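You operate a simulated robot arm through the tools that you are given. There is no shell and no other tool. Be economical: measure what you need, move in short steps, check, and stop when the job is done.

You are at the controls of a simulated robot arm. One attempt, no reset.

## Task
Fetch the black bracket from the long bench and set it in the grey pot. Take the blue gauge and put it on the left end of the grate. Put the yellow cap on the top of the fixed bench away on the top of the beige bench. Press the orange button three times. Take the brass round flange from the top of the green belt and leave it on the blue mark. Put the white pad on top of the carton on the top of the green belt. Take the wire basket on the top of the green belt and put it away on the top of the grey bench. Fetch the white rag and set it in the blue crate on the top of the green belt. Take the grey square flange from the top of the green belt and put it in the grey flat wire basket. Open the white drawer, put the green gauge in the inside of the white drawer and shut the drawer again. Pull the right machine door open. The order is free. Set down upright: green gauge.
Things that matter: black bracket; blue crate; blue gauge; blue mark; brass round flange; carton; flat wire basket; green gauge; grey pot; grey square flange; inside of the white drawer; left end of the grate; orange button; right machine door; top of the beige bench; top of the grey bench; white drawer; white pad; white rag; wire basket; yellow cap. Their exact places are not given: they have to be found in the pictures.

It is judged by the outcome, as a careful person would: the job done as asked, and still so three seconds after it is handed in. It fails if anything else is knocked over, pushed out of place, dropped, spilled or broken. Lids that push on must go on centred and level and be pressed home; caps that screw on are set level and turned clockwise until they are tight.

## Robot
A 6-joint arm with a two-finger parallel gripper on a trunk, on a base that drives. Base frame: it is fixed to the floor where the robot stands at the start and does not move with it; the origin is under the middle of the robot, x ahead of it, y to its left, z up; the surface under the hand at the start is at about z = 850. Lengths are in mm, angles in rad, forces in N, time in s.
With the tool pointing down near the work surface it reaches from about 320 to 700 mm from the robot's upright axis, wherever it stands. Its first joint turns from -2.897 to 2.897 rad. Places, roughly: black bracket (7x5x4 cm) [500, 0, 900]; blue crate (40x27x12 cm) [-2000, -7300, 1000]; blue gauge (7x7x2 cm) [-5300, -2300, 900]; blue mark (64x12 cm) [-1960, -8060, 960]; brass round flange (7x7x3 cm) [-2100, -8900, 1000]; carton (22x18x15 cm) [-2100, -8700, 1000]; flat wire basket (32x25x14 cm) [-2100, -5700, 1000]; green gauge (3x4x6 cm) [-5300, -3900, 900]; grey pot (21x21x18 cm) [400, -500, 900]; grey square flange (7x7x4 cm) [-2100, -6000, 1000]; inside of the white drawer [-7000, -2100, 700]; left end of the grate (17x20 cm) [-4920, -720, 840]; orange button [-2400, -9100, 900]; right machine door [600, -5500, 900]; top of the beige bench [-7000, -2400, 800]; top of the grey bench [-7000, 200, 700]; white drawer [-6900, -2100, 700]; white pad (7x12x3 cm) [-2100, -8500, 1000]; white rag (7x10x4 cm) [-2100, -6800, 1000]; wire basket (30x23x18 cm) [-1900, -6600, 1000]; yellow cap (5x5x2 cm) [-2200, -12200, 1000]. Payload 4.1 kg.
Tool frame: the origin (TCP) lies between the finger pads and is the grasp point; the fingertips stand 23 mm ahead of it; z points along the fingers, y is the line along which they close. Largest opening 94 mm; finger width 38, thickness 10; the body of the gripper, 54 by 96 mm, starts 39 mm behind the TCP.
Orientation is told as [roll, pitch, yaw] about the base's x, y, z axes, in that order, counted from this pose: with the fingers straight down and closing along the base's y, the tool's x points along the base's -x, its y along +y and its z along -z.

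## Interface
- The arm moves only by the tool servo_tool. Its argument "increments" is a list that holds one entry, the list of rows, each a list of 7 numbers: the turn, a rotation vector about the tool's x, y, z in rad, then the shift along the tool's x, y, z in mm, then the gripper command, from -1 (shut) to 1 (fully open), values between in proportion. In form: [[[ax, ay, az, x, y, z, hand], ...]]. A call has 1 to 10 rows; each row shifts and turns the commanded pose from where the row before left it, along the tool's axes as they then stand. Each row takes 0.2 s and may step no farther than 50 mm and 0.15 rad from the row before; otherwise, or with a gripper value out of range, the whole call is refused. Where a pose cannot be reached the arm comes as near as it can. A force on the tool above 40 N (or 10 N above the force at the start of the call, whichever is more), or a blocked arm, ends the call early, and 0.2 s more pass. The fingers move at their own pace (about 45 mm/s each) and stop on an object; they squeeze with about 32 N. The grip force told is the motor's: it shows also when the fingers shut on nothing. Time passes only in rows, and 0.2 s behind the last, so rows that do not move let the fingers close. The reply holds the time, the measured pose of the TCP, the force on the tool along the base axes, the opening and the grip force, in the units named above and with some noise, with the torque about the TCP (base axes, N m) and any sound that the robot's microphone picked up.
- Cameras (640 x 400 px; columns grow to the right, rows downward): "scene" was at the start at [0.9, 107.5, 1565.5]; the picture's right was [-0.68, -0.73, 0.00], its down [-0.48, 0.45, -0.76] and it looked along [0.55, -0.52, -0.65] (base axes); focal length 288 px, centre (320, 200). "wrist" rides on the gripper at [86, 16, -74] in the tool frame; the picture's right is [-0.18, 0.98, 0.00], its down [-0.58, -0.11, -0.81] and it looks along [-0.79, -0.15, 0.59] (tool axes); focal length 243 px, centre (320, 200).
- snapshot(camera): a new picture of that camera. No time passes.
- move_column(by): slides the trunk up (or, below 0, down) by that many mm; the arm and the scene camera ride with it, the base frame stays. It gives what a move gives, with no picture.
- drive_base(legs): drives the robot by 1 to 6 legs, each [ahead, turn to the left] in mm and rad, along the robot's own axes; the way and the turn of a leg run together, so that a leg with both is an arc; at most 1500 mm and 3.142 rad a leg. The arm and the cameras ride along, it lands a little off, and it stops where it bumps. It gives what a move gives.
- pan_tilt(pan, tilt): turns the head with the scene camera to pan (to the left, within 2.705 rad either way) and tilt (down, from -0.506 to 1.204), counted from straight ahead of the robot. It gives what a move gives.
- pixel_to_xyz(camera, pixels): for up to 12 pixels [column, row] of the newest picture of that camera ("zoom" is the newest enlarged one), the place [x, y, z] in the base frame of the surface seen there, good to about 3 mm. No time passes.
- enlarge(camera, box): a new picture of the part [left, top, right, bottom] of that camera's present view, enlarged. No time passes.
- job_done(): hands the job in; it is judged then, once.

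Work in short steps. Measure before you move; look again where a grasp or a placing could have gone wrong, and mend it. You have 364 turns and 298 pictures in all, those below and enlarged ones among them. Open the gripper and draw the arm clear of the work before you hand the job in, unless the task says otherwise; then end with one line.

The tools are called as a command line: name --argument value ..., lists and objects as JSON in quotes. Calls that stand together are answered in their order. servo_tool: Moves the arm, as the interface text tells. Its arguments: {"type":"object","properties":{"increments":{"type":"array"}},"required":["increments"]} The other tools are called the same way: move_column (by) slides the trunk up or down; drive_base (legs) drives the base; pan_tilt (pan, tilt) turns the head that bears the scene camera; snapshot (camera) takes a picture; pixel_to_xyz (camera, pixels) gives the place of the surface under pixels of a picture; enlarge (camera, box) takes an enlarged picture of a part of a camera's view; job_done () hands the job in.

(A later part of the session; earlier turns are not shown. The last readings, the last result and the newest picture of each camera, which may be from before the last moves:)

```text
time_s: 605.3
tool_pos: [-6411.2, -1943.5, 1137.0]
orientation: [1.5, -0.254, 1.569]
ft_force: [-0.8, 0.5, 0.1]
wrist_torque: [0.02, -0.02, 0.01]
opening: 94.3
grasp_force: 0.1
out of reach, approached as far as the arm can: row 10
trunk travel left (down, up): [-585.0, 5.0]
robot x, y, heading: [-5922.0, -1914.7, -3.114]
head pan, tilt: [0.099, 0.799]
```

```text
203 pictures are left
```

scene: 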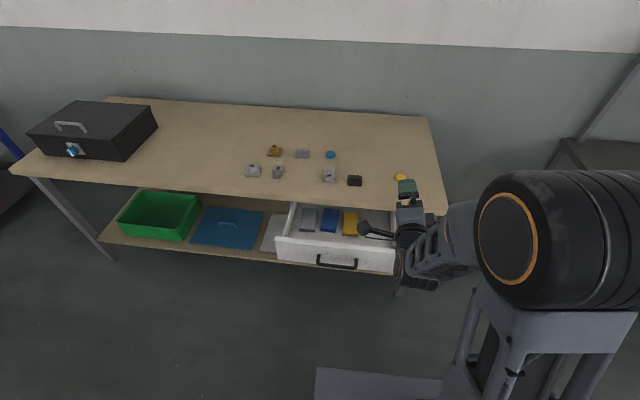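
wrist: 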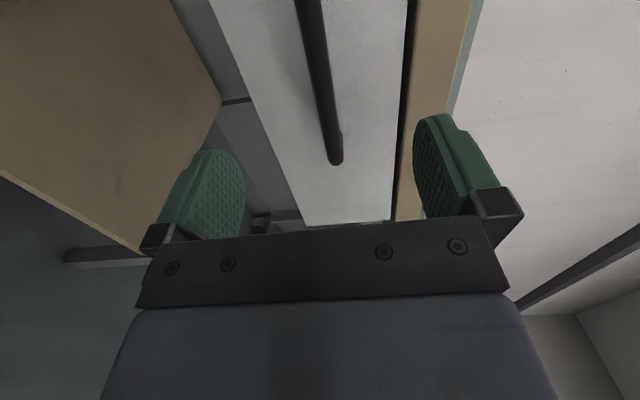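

Now roll the hand -1.32 rad about its axis so the camera goes below.

servo_tool --increments '[[[0, 0, -0.147, 0, 0, 0, 1], [0, 0, -0.147, 0, 0, 0, 1], [0, 0, -0.147, 0, 0, 0, 1], [0, 0, -0.147, 0, 0, 0, 1], [0, 0, -0.147, 0, 0, 0, 1], [0, 0, -0.147, 0, 0, 0, 1], [0, 0, -0.147, 0, 0, 0, 1], [0, 0, -0.147, 0, 0, 0, 1], [0, 0, -0.147, 0, 0, 0, 1]]]'

snapshot --camera "scene"

```text
time_s: 607.3
tool_pos: [-6411.3, -1942.5, 1138.1]
orientation: [-0.156, -1.499, -3.008]
ft_force: [0.1, -0.2, 0.8]
wrist_torque: [-0.02, 0.01, 0.01]
opening: 93.9
grasp_force: 0.0
trunk travel left (down, up): [-585.0, 5.0]
robot x, y, heading: [-5918.5, -1915.5, -3.116]
head pan, tilt: [0.099, 0.799]
```

```text
202 pictures are left
```

scene: 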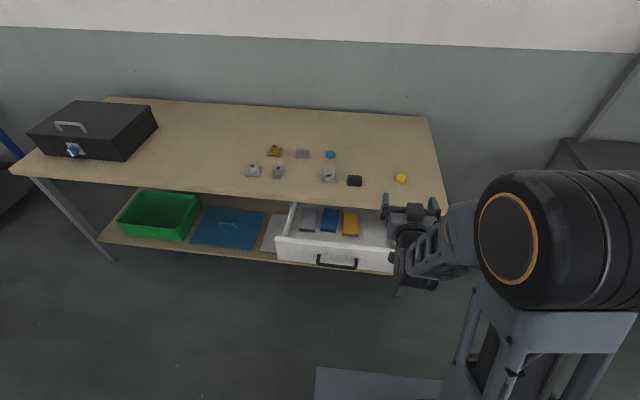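

Reached without limits. Now pitch down by +1.5 about the tool y.

servo_tool --increments '[[[0, 0.15, 0, 0, 0, 0, 1], [0, 0.15, 0, 0, 0, 0, 1], [0, 0.15, 0, 0, 0, 0, 1], [0, 0.15, 0, 0, 0, 0, 1], [0, 0.15, 0, 0, 0, 0, 1], [0, 0.15, 0, 0, 0, 0, 1], [0, 0.15, 0, 0, 0, 0, 1], [0, 0.15, 0, 0, 0, 0, 1], [0, 0.15, 0, 0, 0, 0, 1], [0, 0.15, 0, 0, 0, 0, 1]]]'

```text
time_s: 609.5
tool_pos: [-6393.6, -1974.6, 1095.9]
orientation: [-0.144, -0.197, 3.089]
ft_force: [-0.6, -0.1, 0.5]
wrist_torque: [-0.02, -0.04, 0.02]
opening: 94.2
grasp_force: 0.2
out of reach, approached as far as the arm can: row 5, 6, 8, 9, 10
trunk travel left (down, up): [-585.0, 5.0]
robot x, y, heading: [-5920.5, -1914.4, -3.115]
head pan, tilt: [0.099, 0.799]
```

Same limit. The original crossing happened at this place with zero roll error; so I go back to horizontal, quarter-turn exactly, and untilt through that same point.

servo_tool --increments '[[[0, -0.15, 0, 0, 0, 0, 1], [0, -0.15, 0, 0, 0, 0, 1], [0, -0.15, 0, 0, 0, 0, 1], [0, -0.15, 0, 0, 0, 0, 1], [0, -0.15, 0, 0, 0, 0, 1], [0, -0.15, 0, 0, 0, 0, 1], [0, -0.15, 0, 0, 0, 0, 1], [0, -0.15, 0, 0, 0, 0, 1], [0, -0.15, 0, 0, 0, 0, 1]]]'

servo_tool --increments '[[[0, 0, 0.15, 0, 0, 0, 1], [0, 0, 0.15, 0, 0, 0, 1], [0, 0, 0.15, 0, 0, 0, 1], [0, 0, 0.15, 0, 0, 0, 1], [0, 0, 0.15, 0, 0, 0, 1], [0, 0, 0.15, 0, 0, 0, 1], [0, 0, 0.15, 0, 0, 0, 1], [0, 0, 0.15, 0, 0, 0, 1], [0, 0, 0.15, 0, 0, 0, 1], [0, 0, 0.15, 0, 0, 0, 1]]]'

```text
time_s: 611.5
tool_pos: [-6395.0, -1974.6, 1095.6]
orientation: [-1.432, -1.429, -1.79]
ft_force: [0.0, 0.2, -0.3]
wrist_torque: [-0.02, -0.01, 0.01]
opening: 94.0
grasp_force: 0.1
trunk travel left (down, up): [-585.0, 5.0]
robot x, y, heading: [-5923.5, -1914.1, -3.117]
head pan, tilt: [0.099, 0.799]
```

```text
time_s: 613.7
tool_pos: [-6394.4, -1974.0, 1095.2]
orientation: [1.55, -0.21, 1.492]
ft_force: [-0.3, 0.2, 0.2]
wrist_torque: [0.0, 0.0, 0.0]
opening: 94.0
grasp_force: 0.0
trunk travel left (down, up): [-585.0, 5.0]
robot x, y, heading: [-5917.3, -1915.8, -3.113]
head pan, tilt: [0.099, 0.799]
```

Fix roll/yaw errors exactly and move to the entry place, then untilt through it.

servo_tool --increments '[[[0, 0, 0.105, -15, 20, 6, 1], [0, 0, 0.105, -15, 20, 6, 1], [0, 0.1, 0, 0, 0, 0, 1], [0, 0, 0, 0, 0, 0, 1]]]'

```text
time_s: 614.7
tool_pos: [-6411.0, -1949.2, 1140.4]
orientation: [1.55, -0.002, 1.59]
ft_force: [-0.1, 0.2, -0.2]
wrist_torque: [0.02, 0.01, -0.01]
opening: 94.1
grasp_force: 0.0
out of reach, approached as far as the arm can: row 1, 3
trunk travel left (down, up): [-585.0, 5.0]
robot x, y, heading: [-5919.5, -1909.8, -3.118]
head pan, tilt: [0.099, 0.799]
```

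servo_tool --increments '[[[0.1, 0, 0, -2, 0, 0, 1], [0.1, 0, 0, -2, 0, 0, 1], [0.1, 0, 0, 0, 0, 0, 1], [0.1, 0, 0, 0, 0, 0, 1], [0.1, 0, 0, 0, 0, 0, 1], [0.1, 0, 0, 0, 0, 0, 1], [0.1, 0, 0, 0, 0, 0, 1], [0.1, 0, 0, 0, 0, 0, 1]]]'

servo_tool --increments '[[[0.1, 0, 0, 0, 0, 0, 1], [0.1, 0, 0, 0, 0, 0, 1], [0.1, 0, 0, 0, 0, 0, 1], [0.1, 0, 0, 0, 0, 0, 1], [0.1, 0, 0, 0, 0, 0, 1], [0.1, 0, 0, 0, 0, 0, 1], [0.1, 0, 0, 0, 0, 0, 1], [0.05, 0, 0, 0, 0, 0, 1]]]'

```text
time_s: 616.5
tool_pos: [-6412.5, -1942.3, 1140.8]
orientation: [0.826, -0.012, 1.575]
ft_force: [-0.2, 0.1, -0.3]
wrist_torque: [0.0, -0.01, -0.03]
opening: 94.1
grasp_force: 0.1
out of reach, approached as far as the arm can: row 8
trunk travel left (down, up): [-585.0, 5.0]
robot x, y, heading: [-5920.1, -1915.7, -3.114]
head pan, tilt: [0.099, 0.799]
```

```text
time_s: 618.3
tool_pos: [-6390.2, -1987.8, 1091.8]
orientation: [0.243, -0.114, 1.529]
ft_force: [0.1, -0.5, 0.6]
wrist_torque: [0.0, 0.02, -0.02]
opening: 94.1
grasp_force: 0.1
out of reach, approached as far as the arm can: row 1, 2, 5, 6, 7, 8
trunk travel left (down, up): [-585.0, 5.0]
robot x, y, heading: [-5920.5, -1910.8, -3.111]
head pan, tilt: [0.099, 0.799]
```

I need to see the arm posture; take a wider look at it.

pan_tilt --pan -0.4 --tilt 0.7

snapshot --camera "scene"

snapshot --camera "wrist"

```text
time_s: 619.2
tool_pos: [-6391.2, -1987.1, 1091.7]
orientation: [0.245, -0.113, 1.529]
ft_force: [1.3, 0.4, -0.1]
wrist_torque: [0.0, 0.06, 0.02]
opening: 93.8
grasp_force: 0.1
trunk travel left (down, up): [-585.0, 5.0]
robot x, y, heading: [-5916.0, -1912.8, -3.115]
head pan, tilt: [-0.4, 0.7]
```

```text
201 pictures are left
```

scene: 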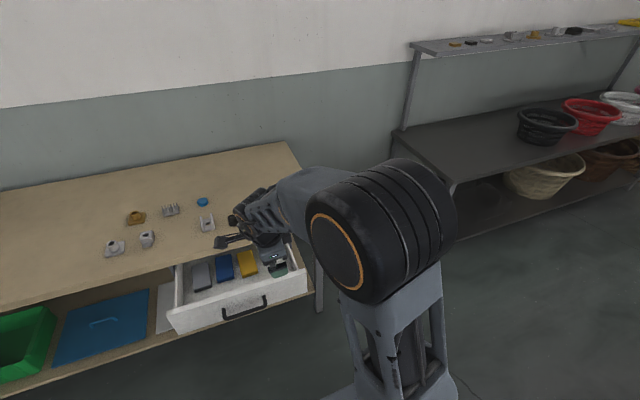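

```text
200 pictures are left
```

wrist: 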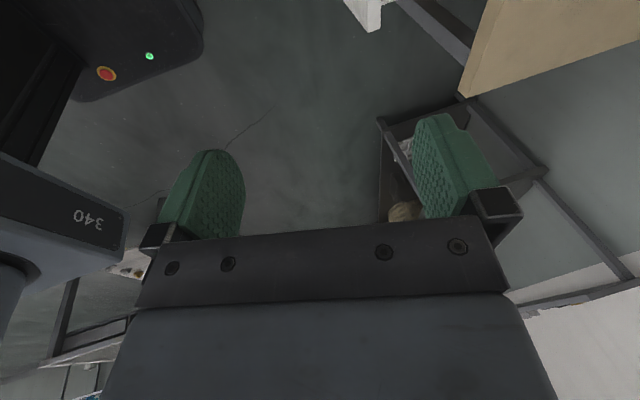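

I measure the forearm direction to steer around the wrist singularity on its other side.

pixel_to_xyz --camera "scene" --pixels '[[340, 250], [385, 230], [310, 190], [250, 215], [265, 240], [400, 330], [390, 390]]'

```text
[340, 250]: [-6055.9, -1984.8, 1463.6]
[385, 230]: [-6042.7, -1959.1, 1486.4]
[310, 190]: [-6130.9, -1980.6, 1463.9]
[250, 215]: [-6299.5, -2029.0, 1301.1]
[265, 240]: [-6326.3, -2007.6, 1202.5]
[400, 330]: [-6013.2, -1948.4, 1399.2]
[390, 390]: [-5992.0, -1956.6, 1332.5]
```

Insight: the tool must pass exactly through the forearm direction, in the arm's own plane. Tilt back up, then align azimuths exactly before coming down.

servo_tool --increments '[[[-0.15, 0, 0, 0, 0, 0, 1], [-0.15, 0, 0, 0, 0, 0, 1], [-0.15, 0, 0, 0, 0, 0, 1], [-0.15, 0, 0, 0, 0, 0, 1], [-0.15, 0, 0, 0, 0, 0, 1], [-0.15, 0, 0, 0, 0, 0, 1], [-0.15, 0, 0, 0, 0, 0, 1], [-0.15, 0, 0, 0, 0, 0, 1], [-0.12, 0, 0, 0, 0, 0, 1]]]'

```text
time_s: 621.2
tool_pos: [-6396.4, -1988.9, 1091.8]
orientation: [1.554, -0.096, 1.534]
ft_force: [-0.7, 0.7, -0.5]
wrist_torque: [-0.03, -0.02, 0.03]
opening: 93.9
grasp_force: 0.2
out of reach, approached as far as the arm can: row 8
trunk travel left (down, up): [-585.0, 5.0]
robot x, y, heading: [-5922.1, -1912.5, -3.117]
head pan, tilt: [-0.4, 0.7]
```

servo_tool --increments '[[[0, 0, 0.096, 0, 0, 0, 1], [0, 0.057, 0, 0, 0, 0, 1], [0, 0, 0, -33, 22, 7, 1], [0, 0, 0, -33, 22, 7, 1], [0, 0, 0, 0, 0, 0, 1]]]'

```text
time_s: 622.4
tool_pos: [-6415.5, -1925.0, 1132.7]
orientation: [1.554, 0.0, 1.587]
ft_force: [-0.2, -0.2, -0.6]
wrist_torque: [0.01, 0.0, 0.04]
opening: 94.0
grasp_force: 0.1
out of reach, approached as far as the arm can: row 3
trunk travel left (down, up): [-585.0, 5.0]
robot x, y, heading: [-5920.5, -1911.5, -3.112]
head pan, tilt: [-0.4, 0.7]
```

Aligned within half a degree. Untilt with full-size steps across the singular point.

servo_tool --increments '[[[0.15, 0, 0, 0, 0, 0, 1], [0.15, 0, 0, 0, 0, 0, 1], [0.15, 0, 0, 0, 0, 0, 1], [0.15, 0, 0, 0, 0, 0, 1], [0.15, 0, 0, 0, 0, 0, 1], [0.15, 0, 0, 0, 0, 0, 1], [0.15, 0, 0, 0, 0, 0, 1], [0.15, 0, 0, 0, 0, 0, 1], [0, 0, 0, 0, 0, 0, 1]]]'

```text
time_s: 624.4
tool_pos: [-6414.9, -1924.3, 1133.4]
orientation: [0.355, 0.0, 1.588]
ft_force: [-0.5, -0.1, -1.5]
wrist_torque: [-0.01, -0.06, 0.0]
opening: 94.1
grasp_force: 0.1
trunk travel left (down, up): [-585.0, 5.0]
robot x, y, heading: [-5920.4, -1914.0, -3.114]
head pan, tilt: [-0.4, 0.7]
```

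It crossed cleanly. Finish untilting, quarter-turn back, and raise.

servo_tool --increments '[[[0.15, 0, 0, 0, 0, 0, 1], [0.15, 0, 0, 0, 0, 0, 1], [0.055, 0, -0.1, 0, 0, 0, 1], [0, 0, -0.15, 0, 0, 0, 1], [0, 0, -0.15, 0, 0, 0, 1], [0, 0, -0.15, 0, 0, 0, 1], [0, 0, -0.15, 0, 0, 0, 1], [0, 0, -0.15, 0, 0, 0, 1], [0, 0, -0.15, 0, 0, 0, 1], [0, 0, -0.15, 0, 0, 0, 1]]]'

servo_tool --increments '[[[0, 0, -0.15, 0, 0, 0, 1], [0, 0, -0.15, 0, 0, 0, 1], [0, 0, -0.12, 0, 0, 0, 1], [0, 0, 0, 20, -30, -20, 1], [0, 0, 0, 20, -30, -20, 1], [0, 0, 0, 20, -30, -20, 1], [0, 0, 0, 20, -30, -16, 1]]]'

```text
time_s: 626.6
tool_pos: [-6415.1, -1924.3, 1134.7]
orientation: [-0.002, -0.001, 2.74]
ft_force: [0.4, 1.0, 0.0]
wrist_torque: [0.02, -0.02, -0.01]
opening: 93.9
grasp_force: 0.0
trunk travel left (down, up): [-585.0, 5.0]
robot x, y, heading: [-5920.4, -1913.6, -3.115]
head pan, tilt: [-0.4, 0.7]
```

```text
time_s: 628.2
tool_pos: [-6336.2, -1802.4, 1210.4]
orientation: [-0.003, 0.0, -3.126]
ft_force: [-0.3, 0.9, -0.3]
wrist_torque: [0.01, -0.01, 0.01]
opening: 93.9
grasp_force: 0.2
trunk travel left (down, up): [-585.0, 5.0]
robot x, y, heading: [-5920.1, -1915.5, -3.114]
head pan, tilt: [-0.4, 0.7]
```

Recovered. Now turn round to the workbench side at y≈-2300 and look for the gauges.

drive_base --legs '[[0, 1.543], [380, 0], [0, 1.571]]'

pan_tilt --pan 0.0 --tilt 0.6

snapshot --camera "scene"

pan_tilt --pan -0.9 --tilt 0.45

snapshot --camera "scene"

```text
time_s: 638.2
tool_pos: [-5510.8, -2418.5, 1210.1]
orientation: [-0.003, -0.001, -0.004]
ft_force: [0.7, -0.1, -0.5]
wrist_torque: [-0.01, -0.01, 0.03]
opening: 94.0
grasp_force: 0.0
trunk travel left (down, up): [-585.0, 5.0]
robot x, y, heading: [-5925.2, -2295.1, 0.006]
head pan, tilt: [-0.4, 0.7]
```

```text
time_s: 639.1
tool_pos: [-5509.8, -2418.2, 1210.6]
orientation: [-0.004, 0.002, -0.004]
ft_force: [-0.8, -0.1, -1.3]
wrist_torque: [0.0, 0.04, 0.01]
opening: 94.0
grasp_force: 0.0
trunk travel left (down, up): [-585.0, 5.0]
robot x, y, heading: [-5922.7, -2297.8, 0.003]
head pan, tilt: [0.0, 0.6]
```

```text
199 pictures are left
```

scene: 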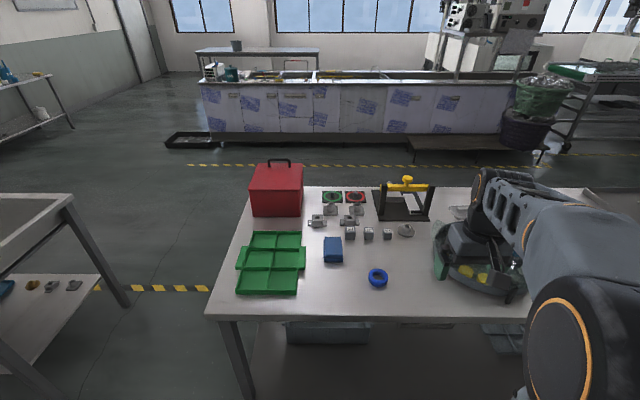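

```text
time_s: 640.3
tool_pos: [-5510.7, -2419.0, 1210.0]
orientation: [-0.004, -0.001, -0.004]
ft_force: [1.3, -0.3, -0.2]
wrist_torque: [0.04, -0.01, 0.03]
opening: 94.0
grasp_force: 0.1
trunk travel left (down, up): [-585.0, 5.0]
robot x, y, heading: [-5924.9, -2301.7, 0.004]
head pan, tilt: [-0.901, 0.45]
```

```text
198 pictures are left
```

scene: 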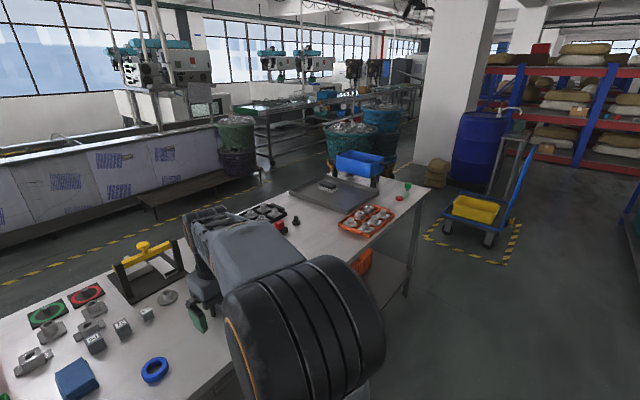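

enlarge --camera "scene" --box '[320, 160, 440, 250]'

pixel_to_xyz --camera "zoom" --pixels '[[467, 125], [465, 140], [420, 170], [380, 215], [475, 200]]'

pan_tilt --pan 0.0 --tilt 0.6

enlarge --camera "scene" --box '[300, 210, 440, 320]'

pixel_to_xyz --camera "zoom" --pixels '[[312, 250], [393, 245], [352, 222], [352, 280], [350, 252], [150, 165], [220, 400], [330, 395]]'

```text
4.44 times, centred on (380, 205) of scene
```

zoom: 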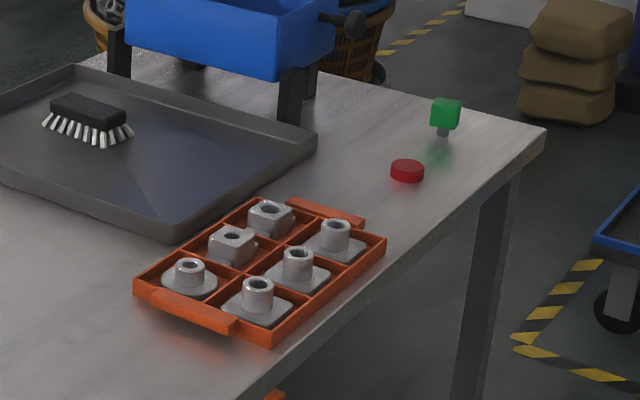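

```text
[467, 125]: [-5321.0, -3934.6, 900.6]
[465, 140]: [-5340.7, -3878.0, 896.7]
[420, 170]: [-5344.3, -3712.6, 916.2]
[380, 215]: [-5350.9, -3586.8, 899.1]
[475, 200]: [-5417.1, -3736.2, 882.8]
```

```text
time_s: 641.5
tool_pos: [-5511.2, -2416.6, 1210.6]
orientation: [-0.005, -0.001, -0.003]
ft_force: [0.3, 0.3, -0.7]
wrist_torque: [0.01, 0.01, 0.0]
opening: 94.0
grasp_force: 0.2
trunk travel left (down, up): [-585.0, 5.0]
robot x, y, heading: [-5923.1, -2299.7, 0.008]
head pan, tilt: [0.0, 0.6]
```

```text
3.64 times, centred on (370, 265) of scene
```

zoom: 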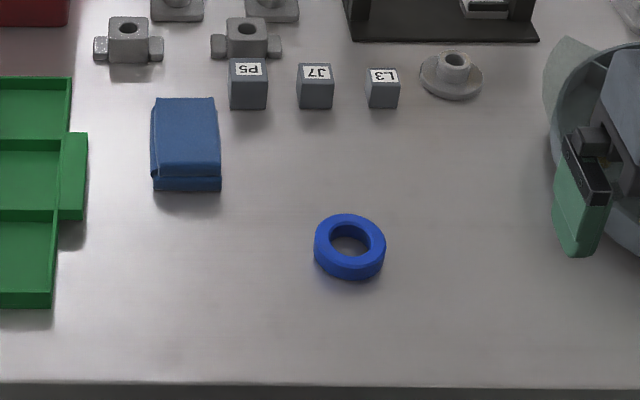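

```text
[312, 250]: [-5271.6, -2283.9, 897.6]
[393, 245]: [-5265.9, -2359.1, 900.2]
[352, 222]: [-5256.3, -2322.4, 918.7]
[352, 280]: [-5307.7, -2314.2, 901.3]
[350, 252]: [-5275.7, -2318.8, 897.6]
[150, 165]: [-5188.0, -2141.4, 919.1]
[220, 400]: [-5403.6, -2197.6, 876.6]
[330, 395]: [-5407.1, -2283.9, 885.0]
```

The blue gauge is the ring centred about (-5279,-2319), z 897–919; the green gauge stands at about (-5330,-3900). Take the blue ring first.

servo_tool --increments '[[[0, 0, 0, -38.7, 16.3, 15, 1], [0, 0, 0, -38.7, 16.3, 15, 1], [0, 0, 0, -38.7, 16.3, 15, 1], [0, 0, 0, -38.7, 16.3, 15, 1], [0, 0, 0, -38.7, 16.3, 15, 1], [0, 0, 0, -38.7, 16.3, 15, 1], [0, 0, 0, 0, 0, 45, 1], [0, 0, 0, 0, 0, 45, 1], [0, 0, 0, 0, 0, 0, 1]]]'

snapshot --camera "wrist"

pixel_to_xyz --camera "wrist" --pixels '[[285, 60], [350, 60], [320, 40], [320, 85], [300, 70], [340, 75]]'

```text
time_s: 643.5
tool_pos: [-5277.2, -2322.4, 1029.6]
orientation: [-0.002, 0.0, -0.005]
ft_force: [0.4, 1.5, 0.2]
wrist_torque: [-0.02, 0.0, -0.01]
opening: 94.0
grasp_force: 0.0
trunk travel left (down, up): [-585.0, 5.0]
robot x, y, heading: [-5922.0, -2298.7, 0.004]
head pan, tilt: [0.0, 0.6]
```

```text
195 pictures are left
```

wrist: 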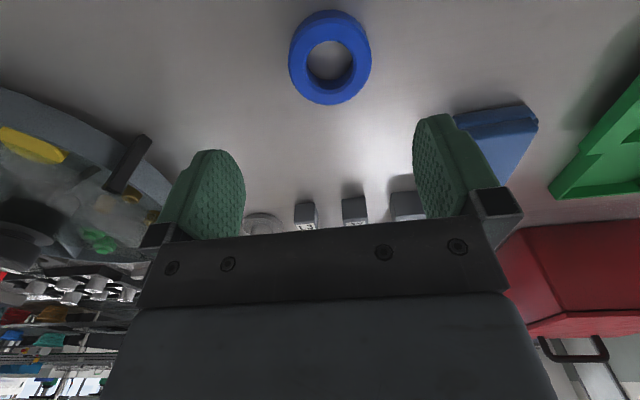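

```text
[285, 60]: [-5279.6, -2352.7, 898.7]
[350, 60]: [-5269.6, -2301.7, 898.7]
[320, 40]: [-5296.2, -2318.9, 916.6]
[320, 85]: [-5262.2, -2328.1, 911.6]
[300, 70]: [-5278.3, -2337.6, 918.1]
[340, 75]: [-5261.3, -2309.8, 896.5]
```

pixel_to_xyz --camera "wrist" --pixels '[[294, 48], [367, 44], [330, 15], [332, 92], [360, 70], [300, 75]]'

```text
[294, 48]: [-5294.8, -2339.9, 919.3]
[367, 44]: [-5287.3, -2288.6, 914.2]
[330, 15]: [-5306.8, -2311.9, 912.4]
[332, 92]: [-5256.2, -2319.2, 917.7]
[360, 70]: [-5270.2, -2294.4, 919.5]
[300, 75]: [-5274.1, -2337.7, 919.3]
```

Ring centre ≈(-5281,-2315). Adjust, descend to z 922 and grip.

servo_tool --increments '[[[0, 0, 0, 4, 7, 40, 1], [0, 0, 0, 0, 0, 40, 1], [0, 0, 0, 0, 0, 20, 1], [0, 0, 0, 0, 0, 7, 1], [0, 0, 0, 0, 0, 0, 1], [0, 0, 0, 0, 0, 0, -1], [0, 0, 0, 0, 0, 0, -1], [0, 0, 0, 0, 0, 0, -1], [0, 0, 0, 0, 0, 0, -1], [0, 0, 0, 0, 0, 0, -1]]]'

servo_tool --increments '[[[0, 0, 0, 0, 0, -20, -1], [0, 0, 0, 0, 0, -45, -1], [0, 0, 0, 0, 0, -45, -1], [0, 0, 0, 0, 0, -45, -1], [0, 0, 0, 0, 0, -45, -1], [0, 0, 0, 40, -10, -20, -1], [0, 0, 0, 45, -15, -20, -1], [0, 0, 0, 45, -15, -20, -1], [0, 0, 0, 45, -15, -20, -1], [0, 0, 0, 45, -15, 0, -1]]]'

snapshot --camera "wrist"

```text
time_s: 645.7
tool_pos: [-5282.0, -2316.7, 923.5]
orientation: [-0.004, -0.001, -0.004]
ft_force: [-0.1, 4.2, 10.5]
wrist_torque: [0.44, 0.1, -0.08]
opening: 61.2
grasp_force: 32.7
trunk travel left (down, up): [-585.0, 5.0]
robot x, y, heading: [-5925.8, -2298.3, 0.009]
head pan, tilt: [0.0, 0.6]
```

```text
refused: row 7 steps farther than a row can; nothing moved
```

```text
194 pictures are left
```

wrist: 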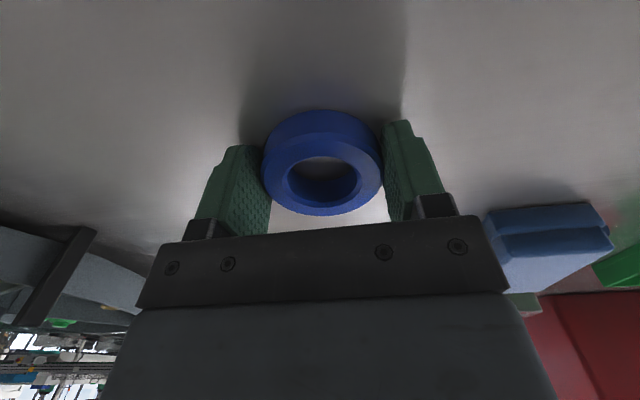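

Ring gripped. Lift and retract.

servo_tool --increments '[[[0, 0, 0, 0, 0, -20, -1], [0, 0, 0, 0, 0, -45, -1], [0, 0, 0, 0, 0, -45, -1], [0, 0, 0, 0, 0, -45, -1], [0, 0, 0, 0, 0, -45, -1], [0, 0, 0, 40, -10, -20, -1], [0, 0, 0, 43, -20, -15, -1], [0, 0, 0, 43, -20, -15, -1], [0, 0, 0, 43, -20, -15, -1], [0, 0, 0, 43, -20, -15, -1]]]'

drive_base --legs '[[0, 1.565], [950, 0], [0, -1.571], [1000, 0], [0, 1.571]]'

pan_tilt --pan 0.0 --tilt 0.65

snapshot --camera "scene"

```text
time_s: 647.9
tool_pos: [-5495.0, -2405.2, 1205.2]
orientation: [-0.004, 0.001, -0.004]
ft_force: [-0.1, 0.8, -3.2]
wrist_torque: [0.0, 0.01, 0.01]
opening: 61.4
grasp_force: 31.6
trunk travel left (down, up): [-585.0, 5.0]
robot x, y, heading: [-5923.3, -2300.0, 0.006]
head pan, tilt: [0.0, 0.6]
```

```text
time_s: 669.3
tool_pos: [-4770.5, -955.5, 1205.9]
orientation: [-0.004, 0.0, 1.547]
ft_force: [1.2, 1.0, -2.2]
wrist_torque: [0.0, 0.01, 0.0]
opening: 61.5
grasp_force: 32.3
trunk travel left (down, up): [-585.0, 5.0]
robot x, y, heading: [-4882.5, -1383.9, 1.555]
head pan, tilt: [0.0, 0.6]
```

```text
time_s: 670.0
tool_pos: [-4769.8, -955.2, 1205.5]
orientation: [-0.003, 0.001, 1.546]
ft_force: [-0.9, -0.2, -2.3]
wrist_torque: [-0.01, -0.02, 0.0]
opening: 61.2
grasp_force: 32.4
trunk travel left (down, up): [-585.0, 5.0]
robot x, y, heading: [-4882.5, -1382.6, 1.555]
head pan, tilt: [0.0, 0.649]
```

```text
193 pictures are left
```

scene: 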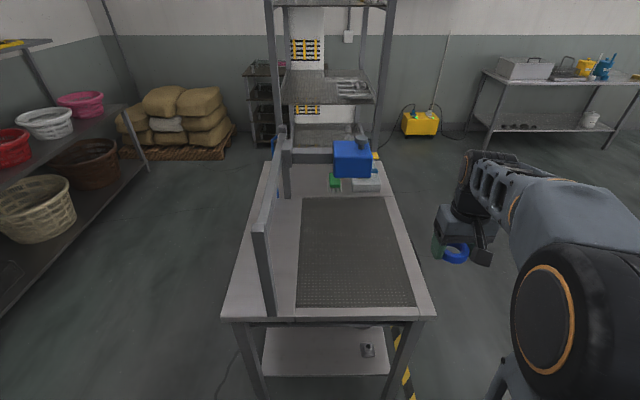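

pixel_to_xyz --camera "scene" --pixels '[[298, 305], [413, 303], [304, 200], [385, 198], [355, 270], [340, 295], [380, 295], [430, 315], [225, 318], [262, 235], [355, 150], [352, 250]]'

```text
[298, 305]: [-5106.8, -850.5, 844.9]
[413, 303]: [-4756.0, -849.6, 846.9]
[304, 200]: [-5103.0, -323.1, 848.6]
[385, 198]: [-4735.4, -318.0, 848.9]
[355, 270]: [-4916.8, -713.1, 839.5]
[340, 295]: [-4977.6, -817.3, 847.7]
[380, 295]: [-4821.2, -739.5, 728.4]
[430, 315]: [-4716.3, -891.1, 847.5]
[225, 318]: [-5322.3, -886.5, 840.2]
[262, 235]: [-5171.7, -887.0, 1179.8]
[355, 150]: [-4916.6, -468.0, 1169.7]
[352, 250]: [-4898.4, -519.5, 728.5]
```

Grate surface z≈847; target (-4915,-725). Drive 80 forward, and move over it.

drive_base --legs '[[80, 0]]'

servo_tool --increments '[[[0, 0, 0, -29, 29.8, 0, -1], [0, 0, 0, -29, 29.8, 0, -1], [0, 0, 0, -29, 29.8, 0, -1], [0, 0, 0, -29, 29.8, 0, -1], [0, 0, 0, -29, 29.8, 0, -1], [0, 0, 0, 0, 0, 45, -1], [0, 0, 0, 0, 0, 45, -1], [0, 0, 0, 0, 0, 45, -1], [0, 0, 0, 0, 0, 45, -1], [0, 0, 0, 0, 0, 0, -1]]]'

snapshot --camera "wrist"

```text
time_s: 671.0
tool_pos: [-4769.3, -872.6, 1203.2]
orientation: [-0.005, 0.002, 1.544]
ft_force: [0.1, 1.1, -2.7]
wrist_torque: [-0.01, 0.04, -0.01]
opening: 61.4
grasp_force: 31.8
trunk travel left (down, up): [-585.0, 5.0]
robot x, y, heading: [-4880.4, -1302.3, 1.551]
head pan, tilt: [0.0, 0.649]
```

```text
time_s: 673.2
tool_pos: [-4911.3, -724.0, 1024.0]
orientation: [-0.004, 0.0, 1.544]
ft_force: [-0.6, 0.1, -3.0]
wrist_torque: [-0.03, -0.05, 0.0]
opening: 61.1
grasp_force: 32.3
trunk travel left (down, up): [-585.0, 5.0]
robot x, y, heading: [-4880.1, -1303.3, 1.553]
head pan, tilt: [0.0, 0.649]
```

```text
192 pictures are left
```

wrist: 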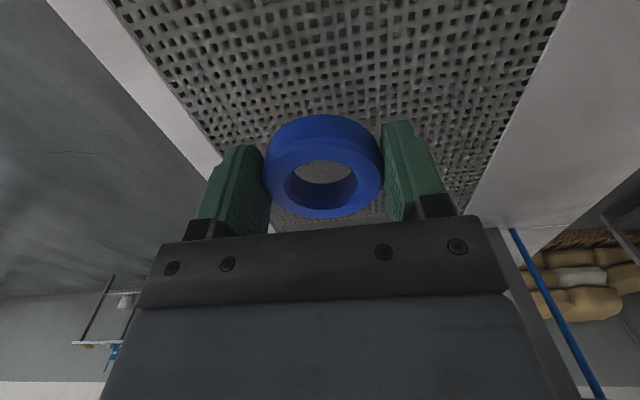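

Over the grate. Lower and feel for contact.

servo_tool --increments '[[[0, 0, 0, 0, 0, 45, -1], [0, 0, 0, 0, 0, 45, -1], [0, 0, 0, 0, 0, 40, -1], [0, 0, 0, 0, 0, 12, -1], [0, 0, 0, 0, 0, 3, -1], [0, 0, 0, 0, 0, 2, -1], [0, 0, 0, 0, 0, 2, -1], [0, 0, 0, 0, 0, 0, -1]]]'

```text
time_s: 675.0
tool_pos: [-4912.9, -724.6, 873.1]
orientation: [-0.003, 0.001, 1.544]
ft_force: [0.4, -0.1, -2.4]
wrist_torque: [-0.02, 0.02, 0.0]
opening: 61.2
grasp_force: 31.7
trunk travel left (down, up): [-585.0, 5.0]
robot x, y, heading: [-4882.1, -1301.1, 1.556]
head pan, tilt: [0.0, 0.649]
```

servo_tool --increments '[[[0, 0, 0, 0, 0, 2, -1], [0, 0, 0, 0, 0, 2, -1], [0, 0, 0, 0, 0, 2, -1], [0, 0, 0, 0, 0, 0, -1]]]'

```text
time_s: 676.0
tool_pos: [-4911.4, -725.2, 872.0]
orientation: [-0.003, -0.004, 1.545]
ft_force: [0.3, 0.1, 17.4]
wrist_torque: [-0.17, 0.47, 0.02]
opening: 61.3
grasp_force: 32.2
trunk travel left (down, up): [-585.0, 5.0]
robot x, y, heading: [-4883.3, -1301.6, 1.556]
head pan, tilt: [0.0, 0.649]
```

Contact at 872. Relax, release and rise.

servo_tool --increments '[[[0, 0, 0, 0, 0, -4, -1], [0, 0, 0, 0, 0, 0, 0.6], [0, 0, 0, 0, 0, 0, 0.8], [0, 0, 0, 0, 0, 0, 0.8], [0, 0, 0, 0, 0, -20, 0.8], [0, 0, 0, 0, 0, -45, 1], [0, 0, 0, 0, 0, -45, 1], [0, 0, 0, 0, 0, -45, 1], [0, 0, 0, 0, 0, -45, 1], [0, 0, 0, 0, 0, -45, 1]]]'

servo_tool --increments '[[[0, 0, 0, 0, 0, -45, 1], [0, 0, 0, 30, -30, -20, 1], [0, 0, 0, 30, -30, -20, 1], [0, 0, 0, 30, -30, 0, 1], [0, 0, 0, 30, -30, 0, 1], [0, 0, 0, 30, -30, 0, 1]]]'

snapshot --camera "scene"

```text
time_s: 678.2
tool_pos: [-4912.2, -725.1, 1116.8]
orientation: [-0.002, 0.001, 1.545]
ft_force: [0.3, 0.1, 0.3]
wrist_torque: [0.0, 0.03, 0.0]
opening: 93.9
grasp_force: 0.1
trunk travel left (down, up): [-585.0, 5.0]
robot x, y, heading: [-4881.0, -1299.7, 1.555]
head pan, tilt: [0.0, 0.649]
```

```text
time_s: 679.6
tool_pos: [-4769.5, -879.9, 1204.3]
orientation: [-0.003, 0.0, 1.543]
ft_force: [-0.5, 0.1, -0.1]
wrist_torque: [0.0, 0.01, 0.0]
opening: 94.1
grasp_force: 0.0
trunk travel left (down, up): [-585.0, 5.0]
robot x, y, heading: [-4879.8, -1304.0, 1.555]
head pan, tilt: [0.0, 0.649]
```

```text
191 pictures are left
```

scene: 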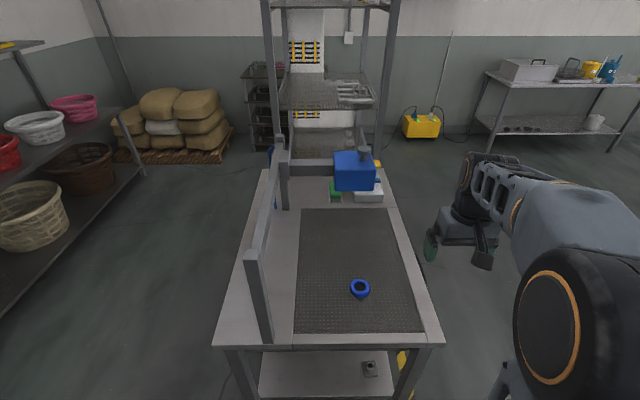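

Blue gauge is on the grate's left end. Next, drive back into the corridor toward the green gauge.

drive_base --legs '[[-45, 0], [0, 1.585], [1040, 0], [0, 1.571], [1200, 0]]'

pan_tilt --pan 0.3 --tilt 0.5

snapshot --camera "scene"

```text
time_s: 698.8
tool_pos: [-6099.8, -2920.8, 1204.2]
orientation: [-0.003, 0.002, -1.623]
ft_force: [-0.6, -0.2, -0.1]
wrist_torque: [-0.02, -0.02, 0.02]
opening: 94.0
grasp_force: 0.2
trunk travel left (down, up): [-585.0, 5.0]
robot x, y, heading: [-5978.8, -2500.8, -1.616]
head pan, tilt: [0.0, 0.649]
```

```text
time_s: 699.6
tool_pos: [-6100.5, -2921.0, 1204.3]
orientation: [-0.005, 0.0, -1.623]
ft_force: [0.4, -0.3, 0.3]
wrist_torque: [-0.02, 0.0, 0.01]
opening: 93.9
grasp_force: 0.0
trunk travel left (down, up): [-585.0, 5.0]
robot x, y, heading: [-5975.7, -2500.6, -1.612]
head pan, tilt: [0.3, 0.499]
```

```text
190 pictures are left
```

scene: 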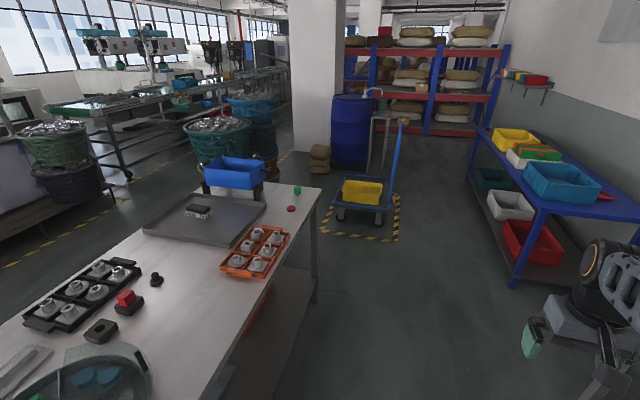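

pixel_to_xyz --camera "scene" --pixels '[[296, 189], [512, 280], [540, 215], [470, 170], [370, 222], [335, 215], [318, 195], [316, 300], [398, 215], [385, 160]]'

enlarge --camera "scene" --box '[260, 170, 340, 220]'

pixel_to_xyz --camera "zoom" --pixels '[[294, 152], [294, 175], [294, 195], [294, 205], [248, 320]]'

```text
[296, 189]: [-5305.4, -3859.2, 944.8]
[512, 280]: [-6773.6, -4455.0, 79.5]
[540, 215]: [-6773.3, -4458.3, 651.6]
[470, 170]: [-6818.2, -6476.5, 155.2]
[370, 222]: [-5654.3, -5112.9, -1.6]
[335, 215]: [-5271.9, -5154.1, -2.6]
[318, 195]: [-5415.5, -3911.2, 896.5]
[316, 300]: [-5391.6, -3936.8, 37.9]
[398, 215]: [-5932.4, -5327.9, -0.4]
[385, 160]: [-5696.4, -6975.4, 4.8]
```

```text
8.00 times, centred on (300, 195) of scene
```

zoom: 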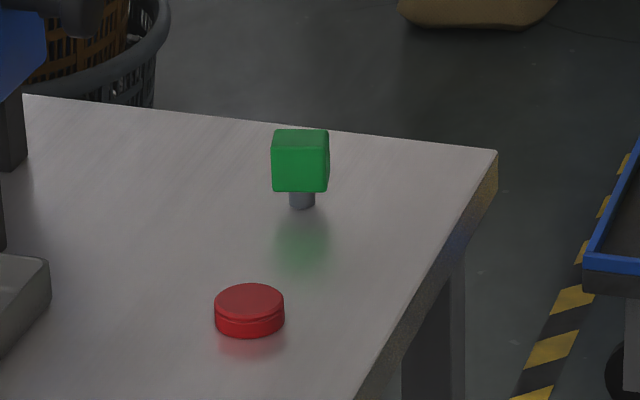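

```text
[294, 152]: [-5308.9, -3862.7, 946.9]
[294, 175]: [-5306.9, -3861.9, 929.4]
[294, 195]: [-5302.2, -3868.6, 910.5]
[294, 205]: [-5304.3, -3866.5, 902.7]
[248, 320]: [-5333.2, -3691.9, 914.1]
```

The green gauge stands on its stem at (-5305,-3868), block z≈918–957. Drive to face it at y≈-3800.

drive_base --legs '[[1300, 0], [0, 1.612], [170, 0]]'

pan_tilt --pan 0.0 --tilt 0.75

snapshot --camera "scene"

```text
time_s: 711.1
tool_pos: [-5415.1, -3871.2, 1203.7]
orientation: [-0.003, 0.002, 0.022]
ft_force: [0.4, 0.0, 0.5]
wrist_torque: [-0.01, 0.04, 0.01]
opening: 93.8
grasp_force: 0.0
trunk travel left (down, up): [-585.0, 5.0]
robot x, y, heading: [-5844.8, -3777.1, 0.034]
head pan, tilt: [0.3, 0.499]
```

```text
time_s: 711.9
tool_pos: [-5416.5, -3871.9, 1203.8]
orientation: [-0.005, 0.001, 0.023]
ft_force: [1.3, 0.8, 0.2]
wrist_torque: [-0.04, 0.05, 0.02]
opening: 94.0
grasp_force: 0.1
trunk travel left (down, up): [-585.0, 5.0]
robot x, y, heading: [-5842.9, -3779.4, 0.029]
head pan, tilt: [0.0, 0.75]
```

```text
188 pictures are left
```

scene: 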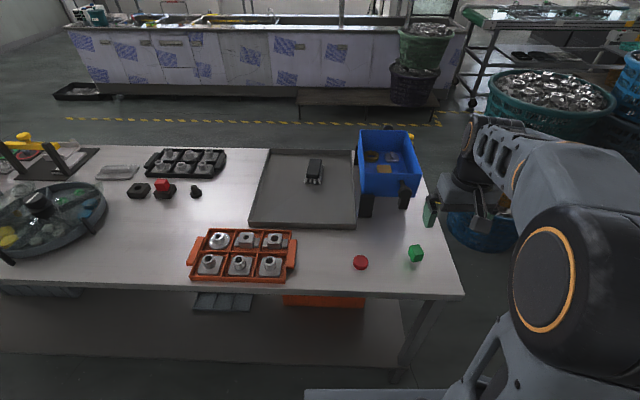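

enlarge --camera "scene" --box '[384, 232, 448, 272]'

pixel_to_xyz --camera "zoom" --pixels '[[285, 140], [365, 130], [320, 160], [250, 150], [390, 165], [300, 220], [370, 215], [300, 290], [320, 135]]'

pixel_to_xyz --camera "scene" --pixels '[[385, 135], [405, 185], [415, 170], [405, 205]]'

```text
10.00 times, centred on (416, 252) of scene
```

zoom: 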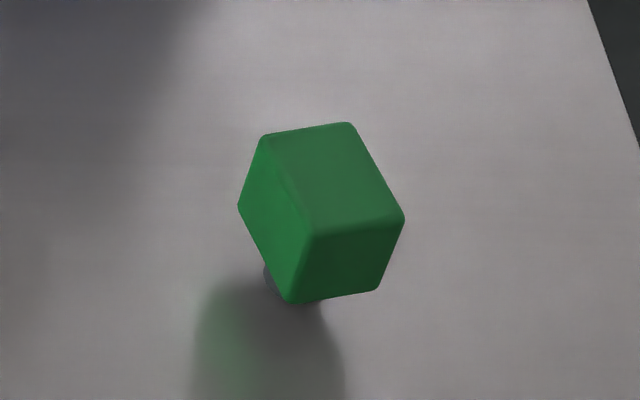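

```text
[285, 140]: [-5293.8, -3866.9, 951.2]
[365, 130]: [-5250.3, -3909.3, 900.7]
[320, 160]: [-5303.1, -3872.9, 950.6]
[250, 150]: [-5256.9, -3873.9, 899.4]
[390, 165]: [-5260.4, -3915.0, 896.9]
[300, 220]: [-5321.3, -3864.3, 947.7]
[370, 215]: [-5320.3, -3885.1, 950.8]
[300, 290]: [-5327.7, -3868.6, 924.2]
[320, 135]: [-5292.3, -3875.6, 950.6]
```

```text
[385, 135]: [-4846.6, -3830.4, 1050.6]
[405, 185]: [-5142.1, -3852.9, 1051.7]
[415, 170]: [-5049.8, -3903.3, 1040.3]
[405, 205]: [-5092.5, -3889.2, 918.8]
```

pixel_to_xyz --camera "zoom" --pixels '[[270, 143], [347, 130], [397, 213], [315, 230], [333, 180]]'

```text
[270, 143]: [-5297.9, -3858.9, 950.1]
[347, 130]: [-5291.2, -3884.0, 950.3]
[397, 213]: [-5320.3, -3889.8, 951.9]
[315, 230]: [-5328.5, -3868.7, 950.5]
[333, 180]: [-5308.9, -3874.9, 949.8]
```

Block top centre (-5309.5,-3875.5), turned about 0.25 rad. Go above it, turn, and check from z≈1060.

servo_tool --increments '[[[0, 0, 0, -36, -2, 20, 1], [0, 0, 0, -36, -2, 20, 1], [0, 0, 0, -35, -2, 20, 1], [0, 0, -0.11, 0, 0, 45, 1], [0, 0, -0.117, 0, 0, 40, 1], [0, 0, 0, 0, 0, 0, 1]]]'

snapshot --camera "wrist"

```text
time_s: 713.3
tool_pos: [-5308.2, -3873.1, 1056.0]
orientation: [-0.003, 0.002, 0.252]
ft_force: [-0.2, -0.4, 0.0]
wrist_torque: [0.02, -0.02, 0.02]
opening: 93.9
grasp_force: 0.0
trunk travel left (down, up): [-585.0, 5.0]
robot x, y, heading: [-5842.9, -3776.1, 0.032]
head pan, tilt: [0.0, 0.75]
```

```text
186 pictures are left
```

wrist: 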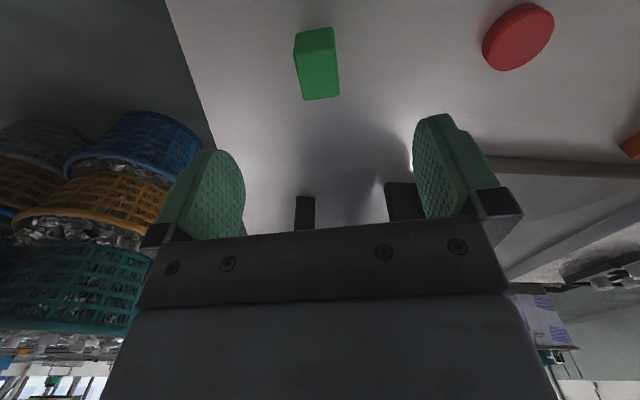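

enlarge --camera "wrist" --box '[280, 15, 360, 115]'

pixel_to_xyz --camera "wrist" --pixels '[[300, 70], [336, 66], [337, 95], [308, 97], [320, 80]]'

```text
4.00 times, centred on (320, 65) of wrist
```

zoom: 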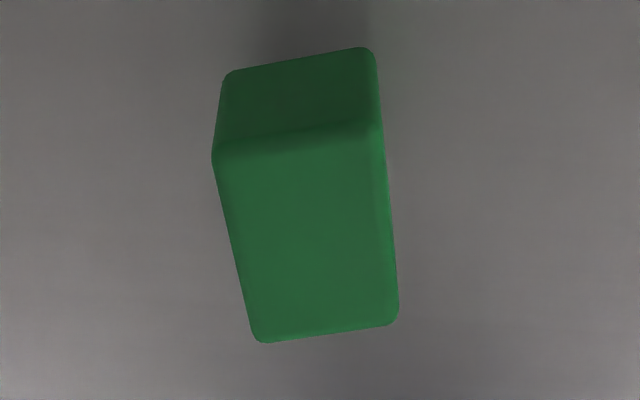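

```text
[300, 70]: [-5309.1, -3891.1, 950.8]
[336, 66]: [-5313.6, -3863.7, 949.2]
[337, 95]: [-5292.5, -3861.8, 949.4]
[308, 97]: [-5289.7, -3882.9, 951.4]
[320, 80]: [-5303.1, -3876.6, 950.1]
```

pixel_to_xyz --camera "wrist" --pixels '[[296, 56], [332, 49], [337, 93], [307, 97], [318, 74]]'

```text
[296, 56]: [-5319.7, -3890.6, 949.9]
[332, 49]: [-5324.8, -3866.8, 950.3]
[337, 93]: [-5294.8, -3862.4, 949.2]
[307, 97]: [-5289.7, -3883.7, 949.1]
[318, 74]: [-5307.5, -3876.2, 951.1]
```

Centre (-5307.3,-3876), yaw ≈0.21. Correct and descend to z 936, then close.

servo_tool --increments '[[[0, 0, 0.04, -1, -2.8, 40, 1], [0, 0, 0, 0, 0, 40, 1], [0, 0, 0, 0, 0, 30, 1], [0, 0, 0, 0, 0, 10, 1], [0, 0, 0, 0, 0, 0, 1]]]'

snapshot --camera "wrist"

```text
time_s: 714.5
tool_pos: [-5307.1, -3877.0, 937.6]
orientation: [-0.004, 0.002, 0.21]
ft_force: [0.5, 0.3, 0.7]
wrist_torque: [0.02, -0.02, 0.01]
opening: 93.9
grasp_force: 0.0
trunk travel left (down, up): [-585.0, 5.0]
robot x, y, heading: [-5843.0, -3779.2, 0.03]
head pan, tilt: [0.0, 0.75]
```

```text
184 pictures are left
```

wrist: 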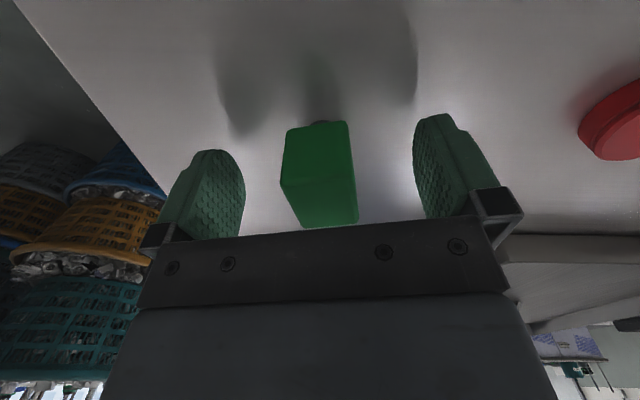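

Nearly centred; nudge 1.5 mm and close.

servo_tool --increments '[[[0, 0, 0, 0, -1.5, 0, 0.2], [0, 0, 0, 0, 0, 0, 0], [0, 0, 0, 0, 0, 0, -0.15], [0, 0, 0, 0, 0, 0, -1], [0, 0, 0, 0, 0, 0, -1], [0, 0, 0, 0, 0, 0, -1], [0, 0, 0, 0, 0, 0, -1]]]'

servo_tool --increments '[[[0, 0, 0, 0, 0, -20, -1], [0, 0, 0, 0, 0, -40, -1], [0, 0, 0, 0, 0, -45, -1], [0, 0, 0, 0, 0, -45, -1], [0, 0, 0, 0, 0, -45, -1], [0, 0, 0.05, 40, 0, -20, -1], [0, 0, 0.08, 40, 0, -20, -1], [0, 0, 0.08, 30, -5, -20, -1]]]'

snapshot --camera "wrist"

```text
time_s: 716.1
tool_pos: [-5306.7, -3878.8, 938.2]
orientation: [-0.004, 0.002, 0.209]
ft_force: [0.8, -0.3, -0.2]
wrist_torque: [0.01, 0.02, -0.01]
opening: 29.4
grasp_force: 31.8
trunk travel left (down, up): [-585.0, 5.0]
robot x, y, heading: [-5844.9, -3780.7, 0.025]
head pan, tilt: [0.0, 0.75]
```

```text
time_s: 717.9
tool_pos: [-5415.1, -3900.4, 1194.7]
orientation: [-0.002, 0.001, -0.003]
ft_force: [-0.1, 0.1, -0.2]
wrist_torque: [0.01, 0.02, -0.05]
opening: 29.8
grasp_force: 32.2
trunk travel left (down, up): [-585.0, 5.0]
robot x, y, heading: [-5846.0, -3781.5, 0.027]
head pan, tilt: [0.0, 0.75]
```

```text
183 pictures are left
```

wrist: 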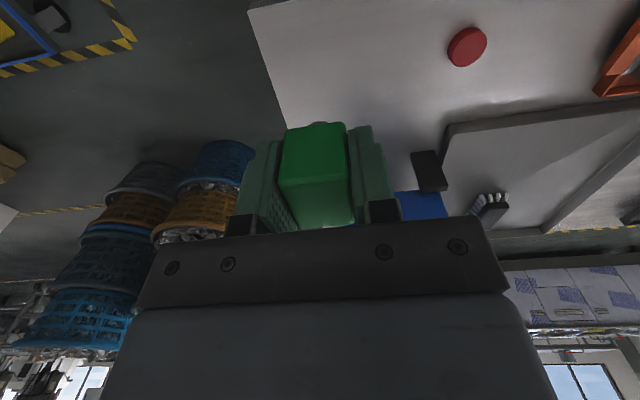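

Gauge held upright (bottom 41 mm below TCP). Drive back to the open drawer.

drive_base --legs '[[-80, 0], [0, 1.545], [1780, 0], [0, 1.571], [80, 0]]'

pan_tilt --pan 0.0 --tilt 0.8

snapshot --camera "scene"

```text
refused: 1780 is not a number from -1500 to 1500
```

```text
time_s: 718.5
tool_pos: [-5414.5, -3899.9, 1194.4]
orientation: [-0.004, 0.001, 0.001]
ft_force: [0.3, 0.4, -0.6]
wrist_torque: [-0.01, 0.02, 0.01]
opening: 29.6
grasp_force: 32.2
trunk travel left (down, up): [-585.0, 5.0]
robot x, y, heading: [-5848.1, -3777.5, 0.028]
head pan, tilt: [0.0, 0.799]
```

```text
182 pictures are left
```

scene: 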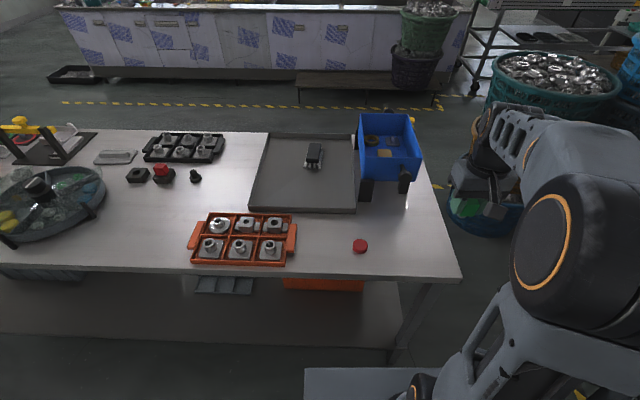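

Leg too long; split it.

drive_base --legs '[[-80, 0], [0, 1.545], [1000, 0], [780, 0], [0, 1.571], [80, 0]]'

snapshot --camera "scene"

```text
time_s: 736.3
tool_pos: [-6468.4, -1902.2, 1194.9]
orientation: [-0.005, 0.002, 3.136]
ft_force: [-1.1, 0.2, -1.0]
wrist_torque: [0.01, -0.04, -0.02]
opening: 29.7
grasp_force: 32.6
trunk travel left (down, up): [-585.0, 5.0]
robot x, y, heading: [-6037.2, -2023.3, -3.117]
head pan, tilt: [0.0, 0.799]
```

```text
181 pictures are left
```

scene: 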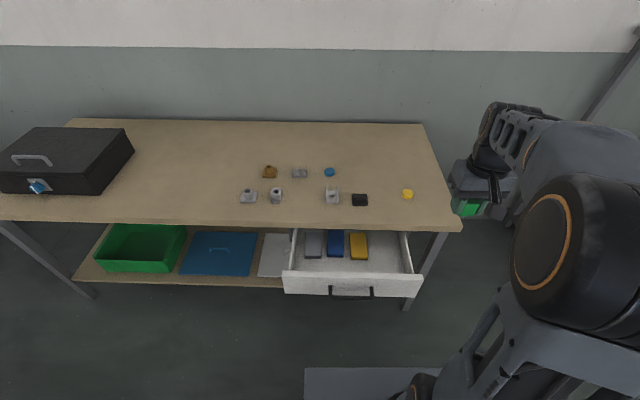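

enlarge --camera "scene" --box '[270, 215, 440, 310]'

pixel_to_xyz --camera "zoom" --pixels '[[440, 150], [440, 110], [380, 190], [470, 190], [340, 130], [340, 90], [240, 130], [60, 225], [400, 235], [550, 250], [500, 120], [300, 240]]'

```text
3.76 times, centred on (355, 262) of scene
```

zoom: 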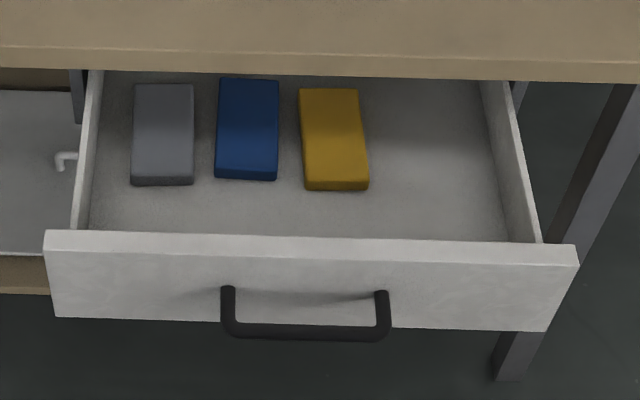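

```text
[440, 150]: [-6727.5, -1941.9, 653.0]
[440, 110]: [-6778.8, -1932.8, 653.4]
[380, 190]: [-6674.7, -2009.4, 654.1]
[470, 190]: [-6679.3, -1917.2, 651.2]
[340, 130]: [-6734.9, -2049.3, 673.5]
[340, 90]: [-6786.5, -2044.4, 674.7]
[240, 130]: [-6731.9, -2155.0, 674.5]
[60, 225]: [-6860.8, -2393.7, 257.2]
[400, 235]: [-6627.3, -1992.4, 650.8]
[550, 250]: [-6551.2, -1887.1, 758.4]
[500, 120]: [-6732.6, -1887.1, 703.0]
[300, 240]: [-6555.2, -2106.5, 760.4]
```

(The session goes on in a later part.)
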